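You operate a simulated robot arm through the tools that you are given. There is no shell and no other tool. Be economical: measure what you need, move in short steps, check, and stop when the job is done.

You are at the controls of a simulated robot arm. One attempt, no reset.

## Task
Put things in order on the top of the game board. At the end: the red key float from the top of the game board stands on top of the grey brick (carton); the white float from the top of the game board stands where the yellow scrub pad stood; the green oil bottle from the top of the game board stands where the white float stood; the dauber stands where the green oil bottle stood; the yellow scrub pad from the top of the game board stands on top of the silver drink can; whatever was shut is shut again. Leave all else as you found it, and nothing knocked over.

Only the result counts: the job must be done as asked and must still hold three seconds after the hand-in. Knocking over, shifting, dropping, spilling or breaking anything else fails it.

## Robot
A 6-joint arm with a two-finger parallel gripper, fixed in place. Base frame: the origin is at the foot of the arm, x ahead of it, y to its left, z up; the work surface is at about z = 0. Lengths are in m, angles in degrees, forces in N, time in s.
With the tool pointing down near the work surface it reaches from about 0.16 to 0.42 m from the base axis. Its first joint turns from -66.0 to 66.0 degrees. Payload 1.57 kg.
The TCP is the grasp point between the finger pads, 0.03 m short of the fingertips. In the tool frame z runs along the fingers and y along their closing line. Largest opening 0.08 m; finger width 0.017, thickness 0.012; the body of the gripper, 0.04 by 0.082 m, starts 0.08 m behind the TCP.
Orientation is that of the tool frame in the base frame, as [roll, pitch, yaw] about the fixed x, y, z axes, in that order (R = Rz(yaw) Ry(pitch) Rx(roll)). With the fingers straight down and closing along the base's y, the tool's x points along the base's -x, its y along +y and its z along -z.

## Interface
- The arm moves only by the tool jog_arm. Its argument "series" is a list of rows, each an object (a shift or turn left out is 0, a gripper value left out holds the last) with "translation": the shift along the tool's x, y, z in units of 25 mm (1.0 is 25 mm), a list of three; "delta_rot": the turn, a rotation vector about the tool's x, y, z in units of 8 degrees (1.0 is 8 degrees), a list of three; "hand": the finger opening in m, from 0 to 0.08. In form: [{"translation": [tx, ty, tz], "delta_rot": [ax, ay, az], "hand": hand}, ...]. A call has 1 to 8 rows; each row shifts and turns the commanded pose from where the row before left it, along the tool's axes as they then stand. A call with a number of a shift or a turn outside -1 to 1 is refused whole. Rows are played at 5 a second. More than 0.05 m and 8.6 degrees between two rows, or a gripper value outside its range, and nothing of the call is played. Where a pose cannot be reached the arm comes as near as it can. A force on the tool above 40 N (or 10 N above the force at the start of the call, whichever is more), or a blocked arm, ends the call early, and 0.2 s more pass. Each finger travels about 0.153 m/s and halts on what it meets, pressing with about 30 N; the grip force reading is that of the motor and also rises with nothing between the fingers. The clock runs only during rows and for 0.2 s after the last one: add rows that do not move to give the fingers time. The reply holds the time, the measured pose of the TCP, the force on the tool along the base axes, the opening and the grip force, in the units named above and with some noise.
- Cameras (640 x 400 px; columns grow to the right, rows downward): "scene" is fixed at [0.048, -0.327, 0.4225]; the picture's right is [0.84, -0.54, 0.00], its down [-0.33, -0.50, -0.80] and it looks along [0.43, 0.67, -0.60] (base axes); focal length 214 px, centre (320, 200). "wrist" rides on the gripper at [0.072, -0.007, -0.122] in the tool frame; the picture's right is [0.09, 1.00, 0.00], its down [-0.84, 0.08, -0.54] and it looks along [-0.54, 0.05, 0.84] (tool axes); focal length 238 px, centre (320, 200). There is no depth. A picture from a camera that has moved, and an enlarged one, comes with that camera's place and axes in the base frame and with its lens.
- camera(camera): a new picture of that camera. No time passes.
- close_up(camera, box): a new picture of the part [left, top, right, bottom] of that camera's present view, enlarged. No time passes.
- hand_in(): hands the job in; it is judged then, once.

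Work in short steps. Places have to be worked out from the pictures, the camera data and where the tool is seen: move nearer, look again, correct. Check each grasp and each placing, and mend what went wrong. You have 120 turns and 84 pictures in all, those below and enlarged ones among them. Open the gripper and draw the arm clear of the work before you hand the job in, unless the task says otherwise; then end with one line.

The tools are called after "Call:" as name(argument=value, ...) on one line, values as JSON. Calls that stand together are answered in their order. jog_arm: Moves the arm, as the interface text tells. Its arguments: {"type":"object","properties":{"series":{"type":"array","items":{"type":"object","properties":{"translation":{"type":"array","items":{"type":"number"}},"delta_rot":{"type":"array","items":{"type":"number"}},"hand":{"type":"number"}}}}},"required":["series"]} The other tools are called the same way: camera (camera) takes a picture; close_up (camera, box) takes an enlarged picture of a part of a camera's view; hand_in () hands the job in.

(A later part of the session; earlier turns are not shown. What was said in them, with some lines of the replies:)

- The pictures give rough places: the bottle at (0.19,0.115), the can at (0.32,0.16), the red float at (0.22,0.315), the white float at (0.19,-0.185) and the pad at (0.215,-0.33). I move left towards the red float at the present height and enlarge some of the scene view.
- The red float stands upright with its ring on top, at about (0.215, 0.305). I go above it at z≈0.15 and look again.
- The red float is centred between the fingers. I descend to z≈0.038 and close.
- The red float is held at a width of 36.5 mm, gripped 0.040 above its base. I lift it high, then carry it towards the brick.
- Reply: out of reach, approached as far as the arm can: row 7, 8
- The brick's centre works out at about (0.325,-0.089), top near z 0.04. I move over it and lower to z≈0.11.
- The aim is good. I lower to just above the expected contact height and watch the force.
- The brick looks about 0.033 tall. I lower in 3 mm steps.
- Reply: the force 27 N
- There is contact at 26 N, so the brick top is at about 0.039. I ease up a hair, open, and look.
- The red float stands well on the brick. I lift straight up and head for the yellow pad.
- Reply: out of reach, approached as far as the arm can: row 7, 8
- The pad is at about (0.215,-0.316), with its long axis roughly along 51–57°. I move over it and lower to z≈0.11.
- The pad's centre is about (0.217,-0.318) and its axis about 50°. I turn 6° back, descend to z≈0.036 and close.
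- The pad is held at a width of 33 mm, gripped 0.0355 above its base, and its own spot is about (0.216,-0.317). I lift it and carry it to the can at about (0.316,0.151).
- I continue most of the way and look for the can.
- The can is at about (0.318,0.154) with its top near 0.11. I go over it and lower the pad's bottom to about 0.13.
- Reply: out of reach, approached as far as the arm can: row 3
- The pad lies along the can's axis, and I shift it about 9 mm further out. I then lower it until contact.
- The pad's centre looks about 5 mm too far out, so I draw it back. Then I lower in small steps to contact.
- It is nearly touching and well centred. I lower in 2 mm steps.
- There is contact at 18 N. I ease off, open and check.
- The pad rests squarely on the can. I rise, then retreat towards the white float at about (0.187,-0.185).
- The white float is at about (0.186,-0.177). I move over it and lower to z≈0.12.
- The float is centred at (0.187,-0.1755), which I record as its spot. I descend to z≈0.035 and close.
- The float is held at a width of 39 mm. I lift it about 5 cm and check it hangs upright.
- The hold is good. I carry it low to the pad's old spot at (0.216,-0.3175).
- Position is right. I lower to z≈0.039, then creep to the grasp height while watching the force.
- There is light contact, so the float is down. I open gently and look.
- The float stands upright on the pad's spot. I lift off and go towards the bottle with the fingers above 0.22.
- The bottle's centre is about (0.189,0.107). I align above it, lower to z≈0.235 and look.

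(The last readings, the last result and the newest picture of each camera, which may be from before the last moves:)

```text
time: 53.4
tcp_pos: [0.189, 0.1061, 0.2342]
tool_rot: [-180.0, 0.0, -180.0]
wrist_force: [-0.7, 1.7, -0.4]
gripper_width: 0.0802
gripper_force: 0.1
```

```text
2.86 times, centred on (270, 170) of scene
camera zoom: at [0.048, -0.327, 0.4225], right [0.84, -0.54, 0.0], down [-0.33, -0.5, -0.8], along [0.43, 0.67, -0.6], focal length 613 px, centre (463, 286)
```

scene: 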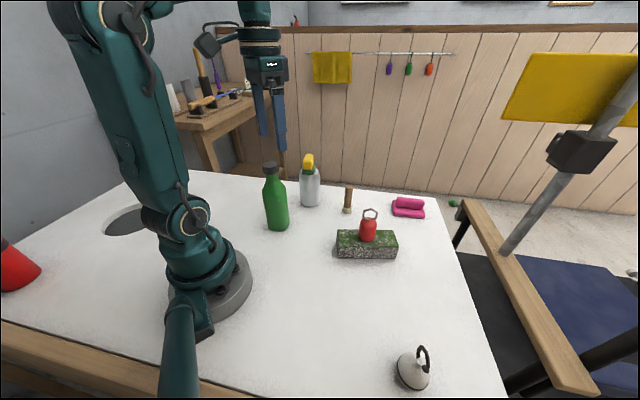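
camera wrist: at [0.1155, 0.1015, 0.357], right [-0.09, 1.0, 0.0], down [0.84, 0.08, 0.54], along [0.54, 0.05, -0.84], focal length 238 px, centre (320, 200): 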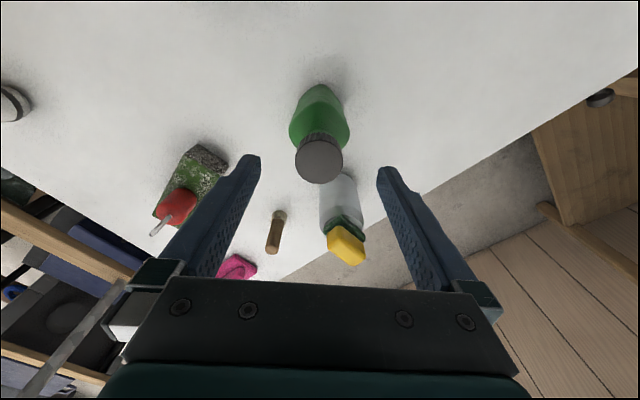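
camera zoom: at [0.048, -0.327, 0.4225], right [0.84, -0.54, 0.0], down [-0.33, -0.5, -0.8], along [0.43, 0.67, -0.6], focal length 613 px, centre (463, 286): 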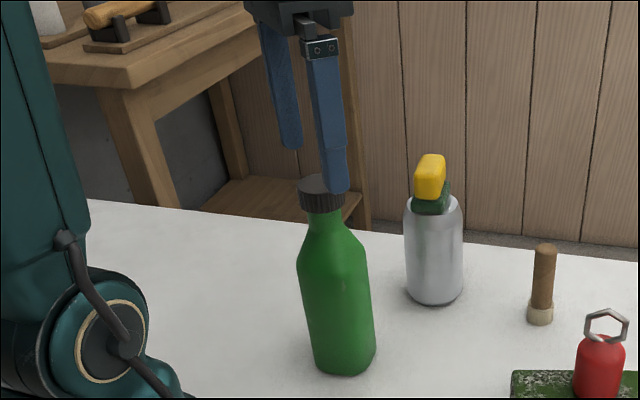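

It is well aligned, and I record the bottle's spot as (0.188,0.106). I descend to z≈0.117, keeping the cap clear of the palm, and close on the body.

Call:
jog_arm(series=[{"translation": [0, 0.02, 0.9]}, {"translation": [0, 0, 0.9]}, {"translation": [0, 0, 0.9]}, {"translation": [0, 0, 0.9]}, {"translation": [0, 0, 0.7]}, {}, {}])

Call:
close_up(camera="scene", box=[220, 100, 320, 240])

```text
time: 55.0
tcp_pos: [0.1885, 0.1073, 0.1264]
tool_rot: [180.0, 0.0, -180.0]
wrist_force: [0.9, -0.4, 0.0]
gripper_width: 0.0801
gripper_force: 0.1
```

```text
2.86 times, centred on (270, 170) of scene
camera zoom: at [0.048, -0.327, 0.4225], right [0.84, -0.54, 0.0], down [-0.33, -0.5, -0.8], along [0.43, 0.67, -0.6], focal length 613 px, centre (463, 286)
```

zoom: 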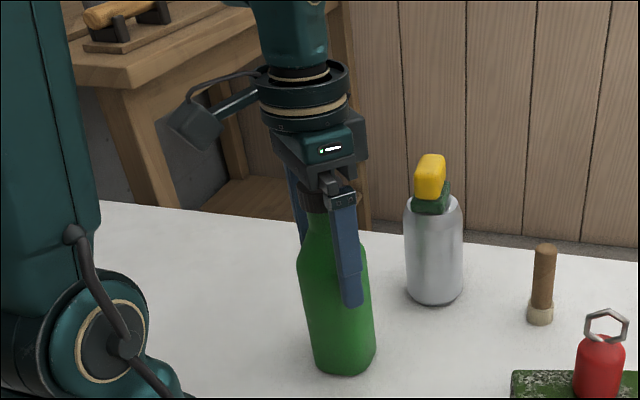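

The fingers straddle the upper body. I go 9 mm lower, then close.

Call:
jog_arm(series=[{"translation": [0, 0, 0.2]}, {"translation": [0, 0, 0.15]}, {}])

Call:
camera(camera="wrist")

```text
time: 55.8
tcp_pos: [0.1884, 0.1077, 0.1191]
tool_rot: [180.0, 0.0, 180.0]
wrist_force: [1.2, 0.6, 0.2]
gripper_width: 0.0801
gripper_force: 0.2
```

```text
41 pictures are left
camera wrist: at [0.1159, 0.1022, 0.2406], right [-0.09, 1.0, 0.0], down [0.84, 0.08, 0.54], along [0.54, 0.05, -0.84], focal length 238 px, centre (320, 200)
```

wrist: 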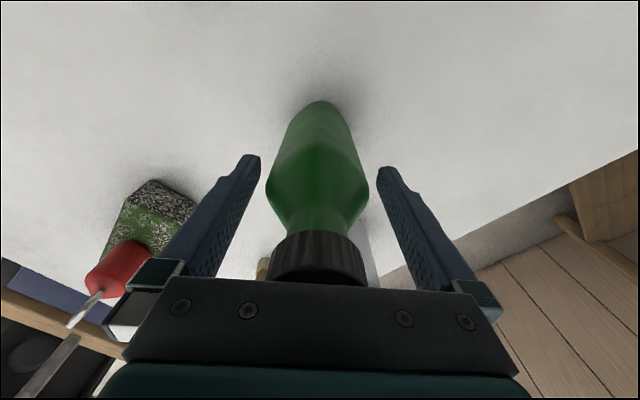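

There is still no palm contact, and the tips are at the cylinder below the shoulder. I close.

Call:
jog_arm(series=[{"hand": 0.055}, {"hand": 0.04}, {"hand": 0.04}, {}])

Call:
camera(camera="wrist")

```text
time: 56.8
tcp_pos: [0.1897, 0.1064, 0.1183]
tool_rot: [-179.9, 0.0, -180.0]
wrist_force: [0.3, -0.6, 0.1]
gripper_width: 0.0616
gripper_force: 30.2
```

```text
40 pictures are left
camera wrist: at [0.1159, 0.1022, 0.2407], right [-0.09, 1.0, 0.0], down [0.84, 0.08, 0.54], along [0.54, 0.05, -0.84], focal length 238 px, centre (320, 200)
```

wrist: 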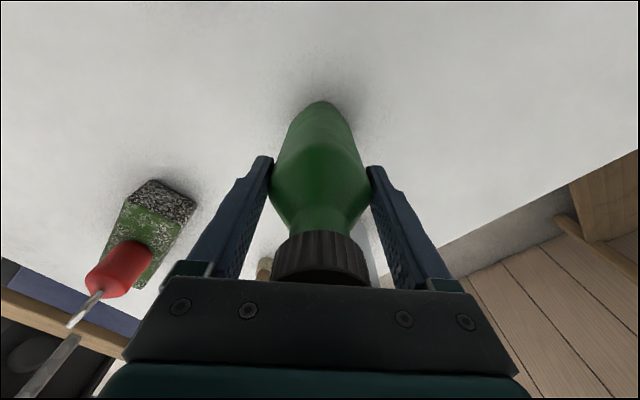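

The bottle is gripped at 61.6 mm. I lift it a little and check that it holds.

Call:
jog_arm(series=[{"translation": [0, 0, -0.3]}, {"translation": [0, 0, -0.5]}, {"translation": [0, 0, -0.5]}, {}])

Call:
close_up(camera="scene", box=[220, 100, 320, 240])

Call:
camera(camera="wrist")

```text
time: 57.8
tcp_pos: [0.1894, 0.1068, 0.1505]
tool_rot: [179.9, 0.0, 180.0]
wrist_force: [0.1, 0.0, -2.0]
gripper_width: 0.0618
gripper_force: 29.8
```

```text
2.86 times, centred on (270, 170) of scene
camera zoom: at [0.048, -0.327, 0.4225], right [0.84, -0.54, 0.0], down [-0.33, -0.5, -0.8], along [0.43, 0.67, -0.6], focal length 613 px, centre (463, 286)
```

zoom: 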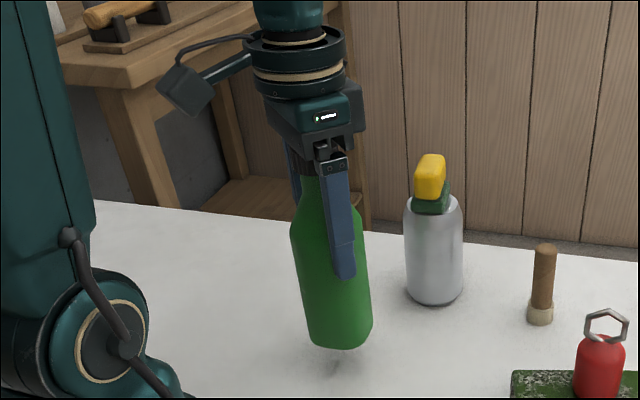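

```text
38 pictures are left
camera wrist: at [0.1159, 0.1016, 0.2731], right [-0.09, 1.0, 0.0], down [0.84, 0.08, 0.54], along [0.54, 0.05, -0.84], focal length 238 px, centre (320, 200)
```

wrist: 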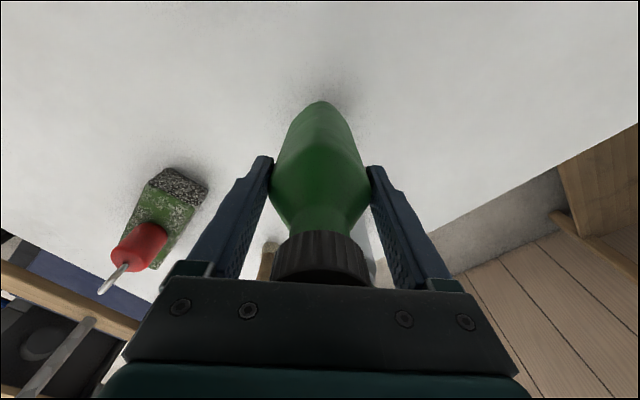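

The hold is firm with no tilt. I raise a bit more and carry the bottle along an arc at x≈0.21 to the white float's old spot.

Call:
jog_arm(series=[{"translation": [0, -0.2, -0.9]}, {"translation": [-0.3, -0.8, -0.3]}, {"translation": [-0.3, -0.9, 0]}, {"translation": [-0.2, -0.9, 0]}, {"translation": [0, -0.9, 0]}, {"translation": [0, -0.9, 0]}, {"translation": [0, -0.9, 0]}, {"translation": [0, -0.9, 0]}])

Call:
jog_arm(series=[{"translation": [0, -0.9, 0]}, {"translation": [0.2, -0.9, 0]}, {"translation": [0.2, -0.9, 0]}, {"translation": [0.2, -0.9, 0]}, {"translation": [0.2, -0.9, 0]}, {"translation": [0.09, -0.45, 0]}, {}])

Call:
camera(camera="scene")

```text
time: 59.6
tcp_pos: [0.2084, -0.0541, 0.1801]
tool_rot: [179.9, 0.0, -180.0]
wrist_force: [0.4, -0.6, -1.7]
gripper_width: 0.0619
gripper_force: 29.9
```

```text
time: 61.2
tcp_pos: [0.1867, -0.1758, 0.1811]
tool_rot: [-180.0, 0.0, 180.0]
wrist_force: [0.1, 1.3, -0.8]
gripper_width: 0.0622
gripper_force: 30.2
```

```text
37 pictures are left
```

scene: 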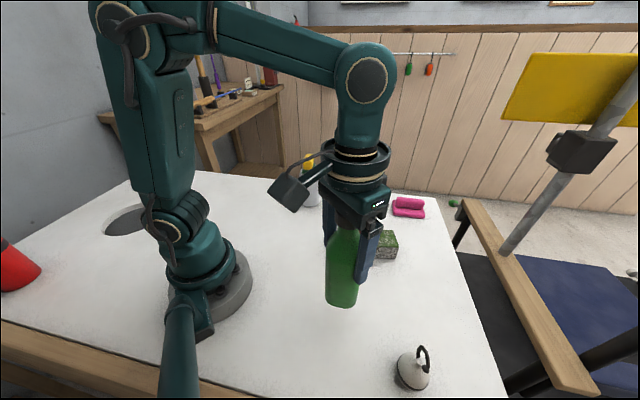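

It is above the spot. I lower to just above the table height of the grasp (0.1185).

Call:
jog_arm(series=[{"translation": [0, 0, 0.8]}, {"translation": [0, 0, 0.8]}, {"translation": [0, 0, 0.7]}, {"translation": [0, 0, 0.1]}, {}])

Call:
jog_arm(series=[{"translation": [0, 0, 0.06]}, {}])

```text
time: 62.4
tcp_pos: [0.1871, -0.1757, 0.1202]
tool_rot: [-179.9, 0.1, -179.9]
wrist_force: [-0.1, -0.1, -1.0]
gripper_width: 0.0619
gripper_force: 29.7
```

```text
time: 63.0
tcp_pos: [0.1866, -0.1767, 0.1186]
tool_rot: [180.0, 0.0, 180.0]
wrist_force: [-0.1, 0.0, -1.4]
gripper_width: 0.0621
gripper_force: 29.8
```

Call:
jog_arm(series=[{"translation": [0, 0, 0.04]}, {}])

```text
time: 63.6
tcp_pos: [0.1871, -0.1776, 0.1182]
tool_rot: [-179.9, -0.1, 180.0]
wrist_force: [-2.9, 2.9, 17.3]
gripper_width: 0.0618
gripper_force: 29.9
```

The bottle touches the table (17 N). I ease off slightly, open and check.

Call:
jog_arm(series=[{"translation": [0, 0, -0.02]}, {"hand": 0.068}, {"hand": 0.08}, {}])

Call:
camera(camera="wrist")

Call:
camera(camera="scene")

```text
time: 64.6
tcp_pos: [0.1867, -0.1757, 0.1169]
tool_rot: [-179.9, 0.0, -180.0]
wrist_force: [-0.2, -0.3, -0.5]
gripper_width: 0.0801
gripper_force: 0.1
```

```text
36 pictures are left
camera wrist: at [0.1134, -0.1816, 0.2406], right [-0.09, 1.0, 0.0], down [0.84, 0.08, 0.54], along [0.54, 0.05, -0.84], focal length 238 px, centre (320, 200)
```

wrist: 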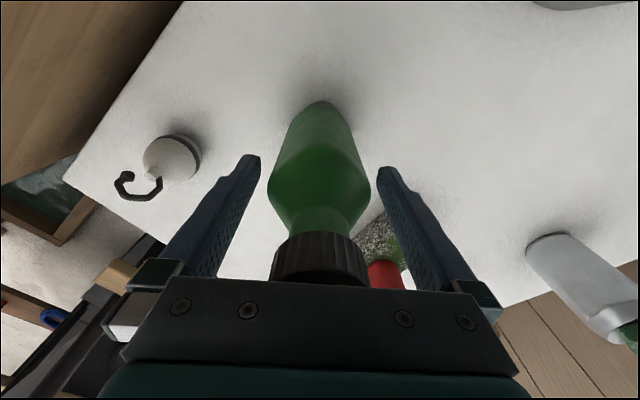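

```text
35 pictures are left
```

scene: 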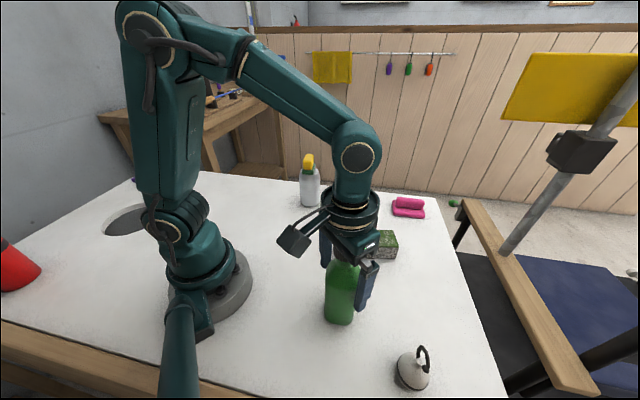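

The bottle stands on the spot. I lift straight up and head for the dauber at about (0.385,0.051).

Call:
jog_arm(series=[{"translation": [0, 0, -0.6]}, {"translation": [0, 0, -1]}, {"translation": [0, 0, -1]}, {"translation": [0, 0, -1]}, {"translation": [0, 0, -1]}, {"translation": [0, 0, -1]}, {}])

Call:
jog_arm(series=[{"translation": [-0.5, 1, 0]}, {"translation": [-0.5, 1, 0]}, {"translation": [-0.5, 1, 0]}, {"translation": [-0.5, 1, 0]}, {"translation": [-0.5, 1, 0]}, {"translation": [-0.5, 1, 0.4]}, {"translation": [-0.7, 1, 0.4]}, {"translation": [-0.7, 1, 0.4]}])

Call:
jog_arm(series=[{"translation": [-0.8, 0.6, 0.4]}, {"translation": [-0.8, 0.4, 0.6]}, {"translation": [-0.8, 0.1, 0.6]}, {}])

Call:
camera(camera="wrist")

Call:
camera(camera="scene")

```text
time: 66.2
tcp_pos: [0.1865, -0.1766, 0.26]
tool_rot: [179.9, 0.0, -179.9]
wrist_force: [0.0, -0.5, 0.3]
gripper_width: 0.0802
gripper_force: 0.1
```

```text
time: 68.0
tcp_pos: [0.299, 0.0228, 0.2287]
tool_rot: [-180.0, 0.0, 180.0]
wrist_force: [0.8, -0.2, 0.5]
gripper_width: 0.08
gripper_force: 0.2
```

```text
time: 69.0
tcp_pos: [0.3574, 0.05, 0.1882]
tool_rot: [-179.9, -0.1, 179.9]
wrist_force: [-0.7, 0.3, 0.1]
gripper_width: 0.0797
gripper_force: 0.0
```

```text
34 pictures are left
camera wrist: at [0.2842, 0.0454, 0.3103], right [-0.09, 1.0, 0.0], down [0.84, 0.08, 0.54], along [0.54, 0.05, -0.84], focal length 238 px, centre (320, 200)
```

wrist: 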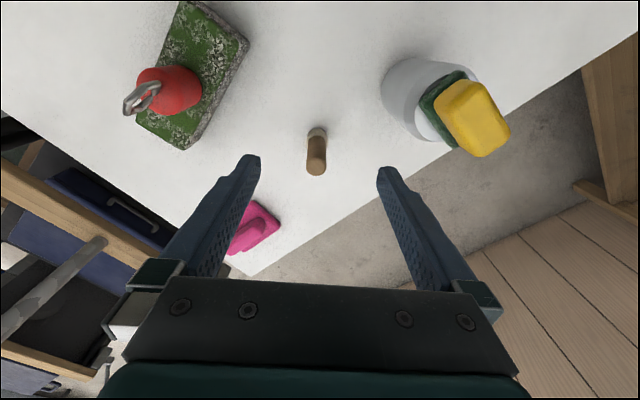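

```text
33 pictures are left
```

scene: 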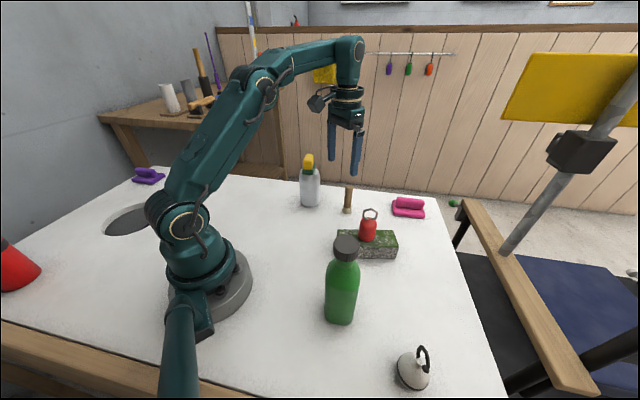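

The dauber's centre is about (0.387,0.051). I lower to z≈0.13 over it and re-check.

Call:
jog_arm(series=[{"translation": [-0.2, 0.04, 0.6]}, {"translation": [-0.4, 0, 0.8]}, {"translation": [-0.6, 0, 0.8]}, {}])

Call:
camera(camera="wrist")

```text
time: 70.0
tcp_pos: [0.387, 0.0517, 0.1341]
tool_rot: [179.9, -0.1, 180.0]
wrist_force: [0.6, 0.1, 0.5]
gripper_width: 0.0801
gripper_force: 0.0
```

```text
32 pictures are left
camera wrist: at [0.3142, 0.0472, 0.2557], right [-0.09, 1.0, 0.0], down [0.84, 0.08, 0.54], along [0.54, 0.05, -0.84], focal length 238 px, centre (320, 200)
```

wrist: 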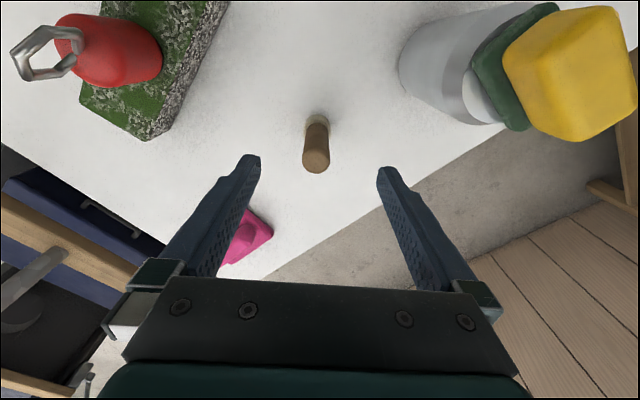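

It is aligned. I descend to z≈0.05 and close on the handle.

Call:
jog_arm(series=[{"translation": [0, 0, 0.9]}, {"translation": [0, 0, 0.9]}, {"translation": [0, 0, 0.9]}, {"translation": [0, 0, 0.68]}, {"hand": 0.04}, {"hand": 0.01}, {"hand": 0.01}, {"hand": 0.01}])

Call:
camera(camera="wrist")

Call:
close_up(camera="scene", box=[290, 120, 420, 240])

```text
time: 71.8
tcp_pos: [0.3868, 0.0513, 0.0484]
tool_rot: [180.0, 0.0, 180.0]
wrist_force: [-0.3, -0.9, 0.1]
gripper_width: 0.0263
gripper_force: 29.6
```

```text
31 pictures are left
camera wrist: at [0.3136, 0.047, 0.1711], right [-0.09, 1.0, 0.0], down [0.84, 0.08, 0.54], along [0.54, 0.05, -0.84], focal length 238 px, centre (320, 200)
```

wrist: 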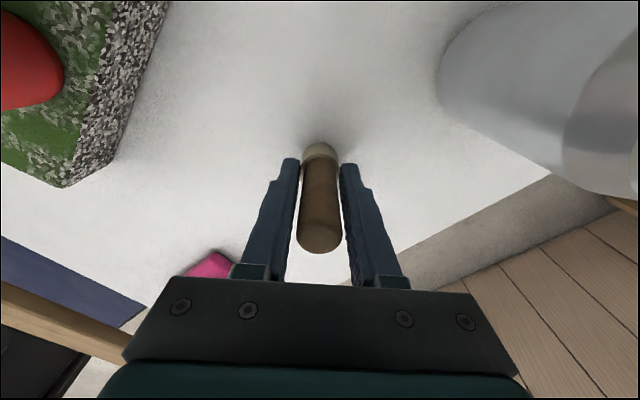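

```text
3.33 times, centred on (355, 180) of scene
camera zoom: at [0.048, -0.327, 0.4225], right [0.84, -0.54, 0.0], down [-0.33, -0.5, -0.8], along [0.43, 0.67, -0.6], focal length 715 px, centre (203, 267)
```

zoom: 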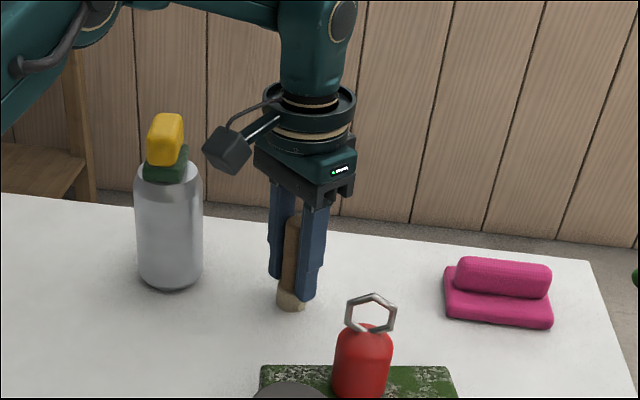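

The fingertips seem to pinch the felt's rim rather than the handle. I open, rise 14 mm and regrip on the handle.

Call:
jog_arm(series=[{"hand": 0.06}, {"translation": [0, 0, -0.56]}, {}, {"hand": 0.03}, {"hand": 0.008}, {"hand": 0.008}, {"hand": 0.008}])

Call:
close_up(camera="scene", box=[290, 120, 420, 240])

```text
time: 73.4
tcp_pos: [0.3859, 0.052, 0.0623]
tool_rot: [180.0, 0.0, -179.9]
wrist_force: [0.6, -0.3, 1.3]
gripper_width: 0.0208
gripper_force: 30.0
```

```text
3.33 times, centred on (355, 180) of scene
camera zoom: at [0.048, -0.327, 0.4225], right [0.84, -0.54, 0.0], down [-0.33, -0.5, -0.8], along [0.43, 0.67, -0.6], focal length 715 px, centre (203, 267)
```

zoom: 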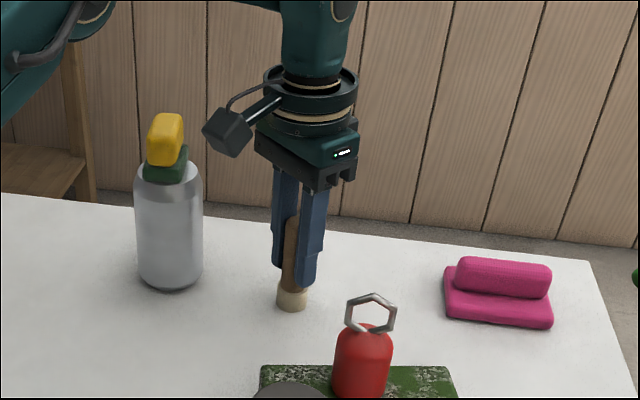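

It is now a firm grip on the handle at 20.8 mm and z≈0.062. I lift and retract towards the bottle's old spot (0.188,0.106), staying clear of the can.

Call:
jog_arm(series=[{"translation": [0, 0, -0.7]}, {"translation": [0, 0, -1]}, {"translation": [0, 0, -1]}, {"translation": [0.6, -0.3, -1]}, {"translation": [0.6, -0.3, -1]}, {"translation": [0.6, 0, -1]}, {"translation": [1, 0, 0]}, {"translation": [1, 0, 0]}])

Call:
jog_arm(series=[{"translation": [1, 0.5, 0]}, {"translation": [1, 0.5, 0]}, {"translation": [1, 0.5, 0]}, {"translation": [1, 0.6, 0]}, {"translation": [0.12, 0.7, 0]}, {}])

Call:
camera(camera="wrist")

Call:
camera(camera="scene")

```text
time: 75.2
tcp_pos: [0.291, 0.0366, 0.205]
tool_rot: [179.9, -0.1, -180.0]
wrist_force: [0.6, 0.3, -0.4]
gripper_width: 0.0211
gripper_force: 30.1
```

```text
time: 76.6
tcp_pos: [0.1891, 0.1064, 0.2053]
tool_rot: [179.9, 0.0, -180.0]
wrist_force: [-0.5, -0.2, 0.3]
gripper_width: 0.0207
gripper_force: 30.2
```

```text
28 pictures are left
camera wrist: at [0.1155, 0.1025, 0.3277], right [-0.09, 1.0, 0.0], down [0.84, 0.08, 0.54], along [0.54, 0.05, -0.84], focal length 238 px, centre (320, 200)
```

wrist: 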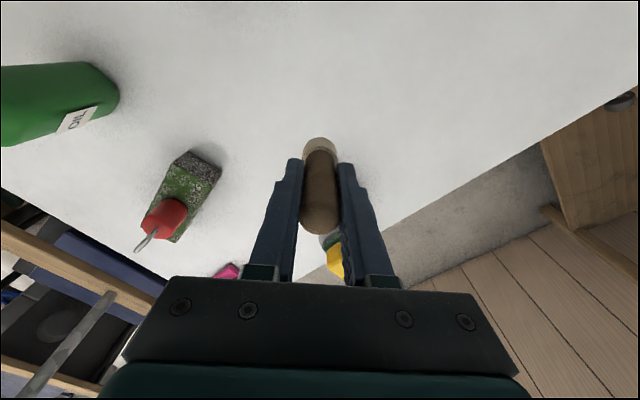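

```text
27 pictures are left
```

scene: 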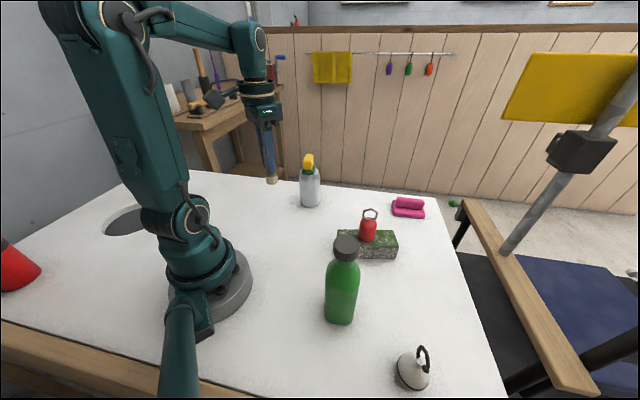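

The dauber is over the spot. I lower to just above grasp height, then creep to contact.

Call:
jog_arm(series=[{"translation": [0, 0, 1]}, {"translation": [0, 0, 1]}, {"translation": [0, 0, 1]}, {"translation": [0, 0, 1]}, {"translation": [0, 0, 1]}, {"translation": [0, 0, 0.5]}, {"translation": [0, 0, 0.1]}, {}])

Call:
jog_arm(series=[{"translation": [0, 0, 0.06]}, {}])

```text
time: 78.4
tcp_pos: [0.19, 0.1066, 0.064]
tool_rot: [179.9, -0.1, -180.0]
wrist_force: [0.2, 0.0, -0.3]
gripper_width: 0.0208
gripper_force: 30.4
```

```text
time: 79.0
tcp_pos: [0.1892, 0.1076, 0.063]
tool_rot: [-179.9, 0.0, 180.0]
wrist_force: [-0.5, 0.3, -0.2]
gripper_width: 0.0206
gripper_force: 29.6
```

Call:
jog_arm(series=[{"translation": [0, 0, 0.05]}, {}])

```text
time: 79.6
tcp_pos: [0.1896, 0.1067, 0.0636]
tool_rot: [-179.9, 0.0, -180.0]
wrist_force: [-2.3, -1.3, 15.1]
gripper_width: 0.0208
gripper_force: 30.3
```

The dauber is in contact with the table. I ease off and open.

Call:
jog_arm(series=[{"translation": [0, 0, -0.02]}, {"hand": 0.03}, {"hand": 0.05}, {"hand": 0.08}, {}])

Call:
camera(camera="wrist")

```text
time: 80.8
tcp_pos: [0.1884, 0.1061, 0.0624]
tool_rot: [179.9, 0.0, 180.0]
wrist_force: [-0.2, 0.8, 0.8]
gripper_width: 0.0798
gripper_force: 0.1
```

```text
26 pictures are left
camera wrist: at [0.1156, 0.102, 0.1854], right [-0.09, 1.0, 0.0], down [0.84, 0.08, 0.54], along [0.54, 0.05, -0.84], focal length 238 px, centre (320, 200)
```

wrist: 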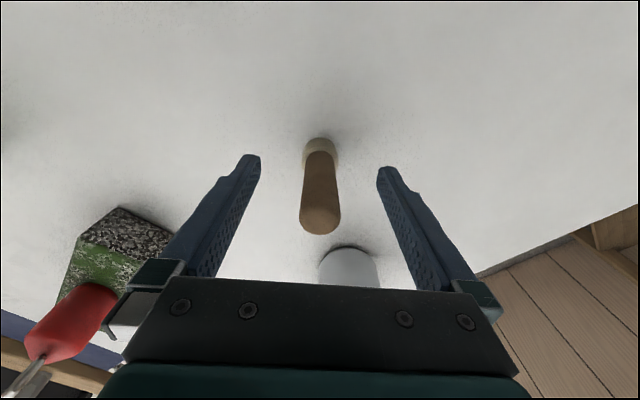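

It stands free. I raise the arm clear, back towards its starting pose, and check everything.

Call:
jog_arm(series=[{"translation": [0, 0, -0.8]}, {"translation": [0, 0, -1]}, {"translation": [0, 0, -1]}, {"translation": [0, 0, -1]}, {"translation": [0, 0, -1]}, {"translation": [0, 0, -1]}, {"translation": [0, 0, -1]}, {"translation": [0, 0, -1]}])

Call:
jog_arm(series=[{"translation": [-0.2, -1, 0]}, {"translation": [-0.2, -1, 0]}, {"translation": [-0.2, -1, 0]}, {"translation": [-0.2, -1, 0]}, {"translation": [-0.2, -1, 0]}, {"translation": [-0.2, -1, 0]}, {}])

Call:
camera(camera="scene")

Call:
camera(camera="wrist")

```text
time: 82.6
tcp_pos: [0.1888, 0.1075, 0.2584]
tool_rot: [180.0, 0.1, -180.0]
wrist_force: [0.2, -0.1, -0.7]
gripper_width: 0.0802
gripper_force: 0.0
```

```text
time: 84.2
tcp_pos: [0.2185, -0.0431, 0.2581]
tool_rot: [180.0, -0.1, 180.0]
wrist_force: [0.0, 0.0, 0.8]
gripper_width: 0.0802
gripper_force: 0.0
```

```text
25 pictures are left
```

scene: 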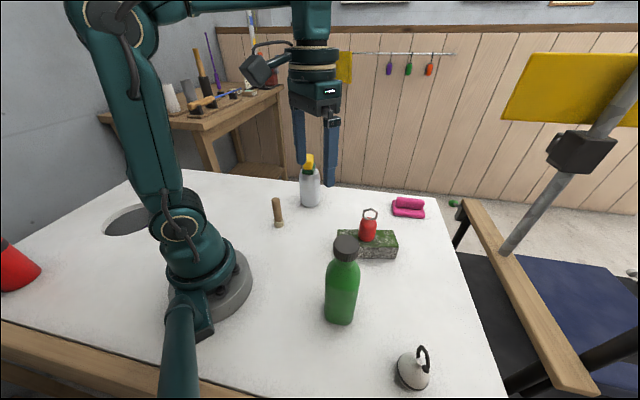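

```text
24 pictures are left
camera wrist: at [0.1457, -0.048, 0.3806], right [-0.09, 1.0, 0.0], down [0.84, 0.08, 0.54], along [0.54, 0.05, -0.84], focal length 238 px, centre (320, 200)
```

wrist: 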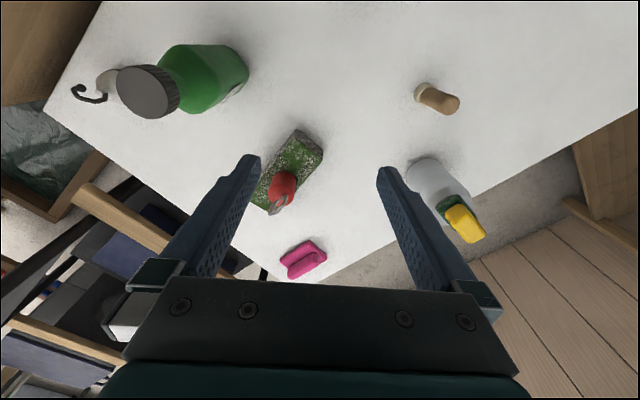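

Everything stands where asked, nothing is disturbed, and the gripper is open and clear. I hand in.

Call:
hand_in()

```text
The job is handed in.
```

The job is handed in: the red float is on the brick, the yellow pad on the can, the white float on the pad's old spot, the bottle on the white float's old spot and the dauber on the bottle's old spot. Nothing was knocked over, and I saw nothing on the board that needed shutting.
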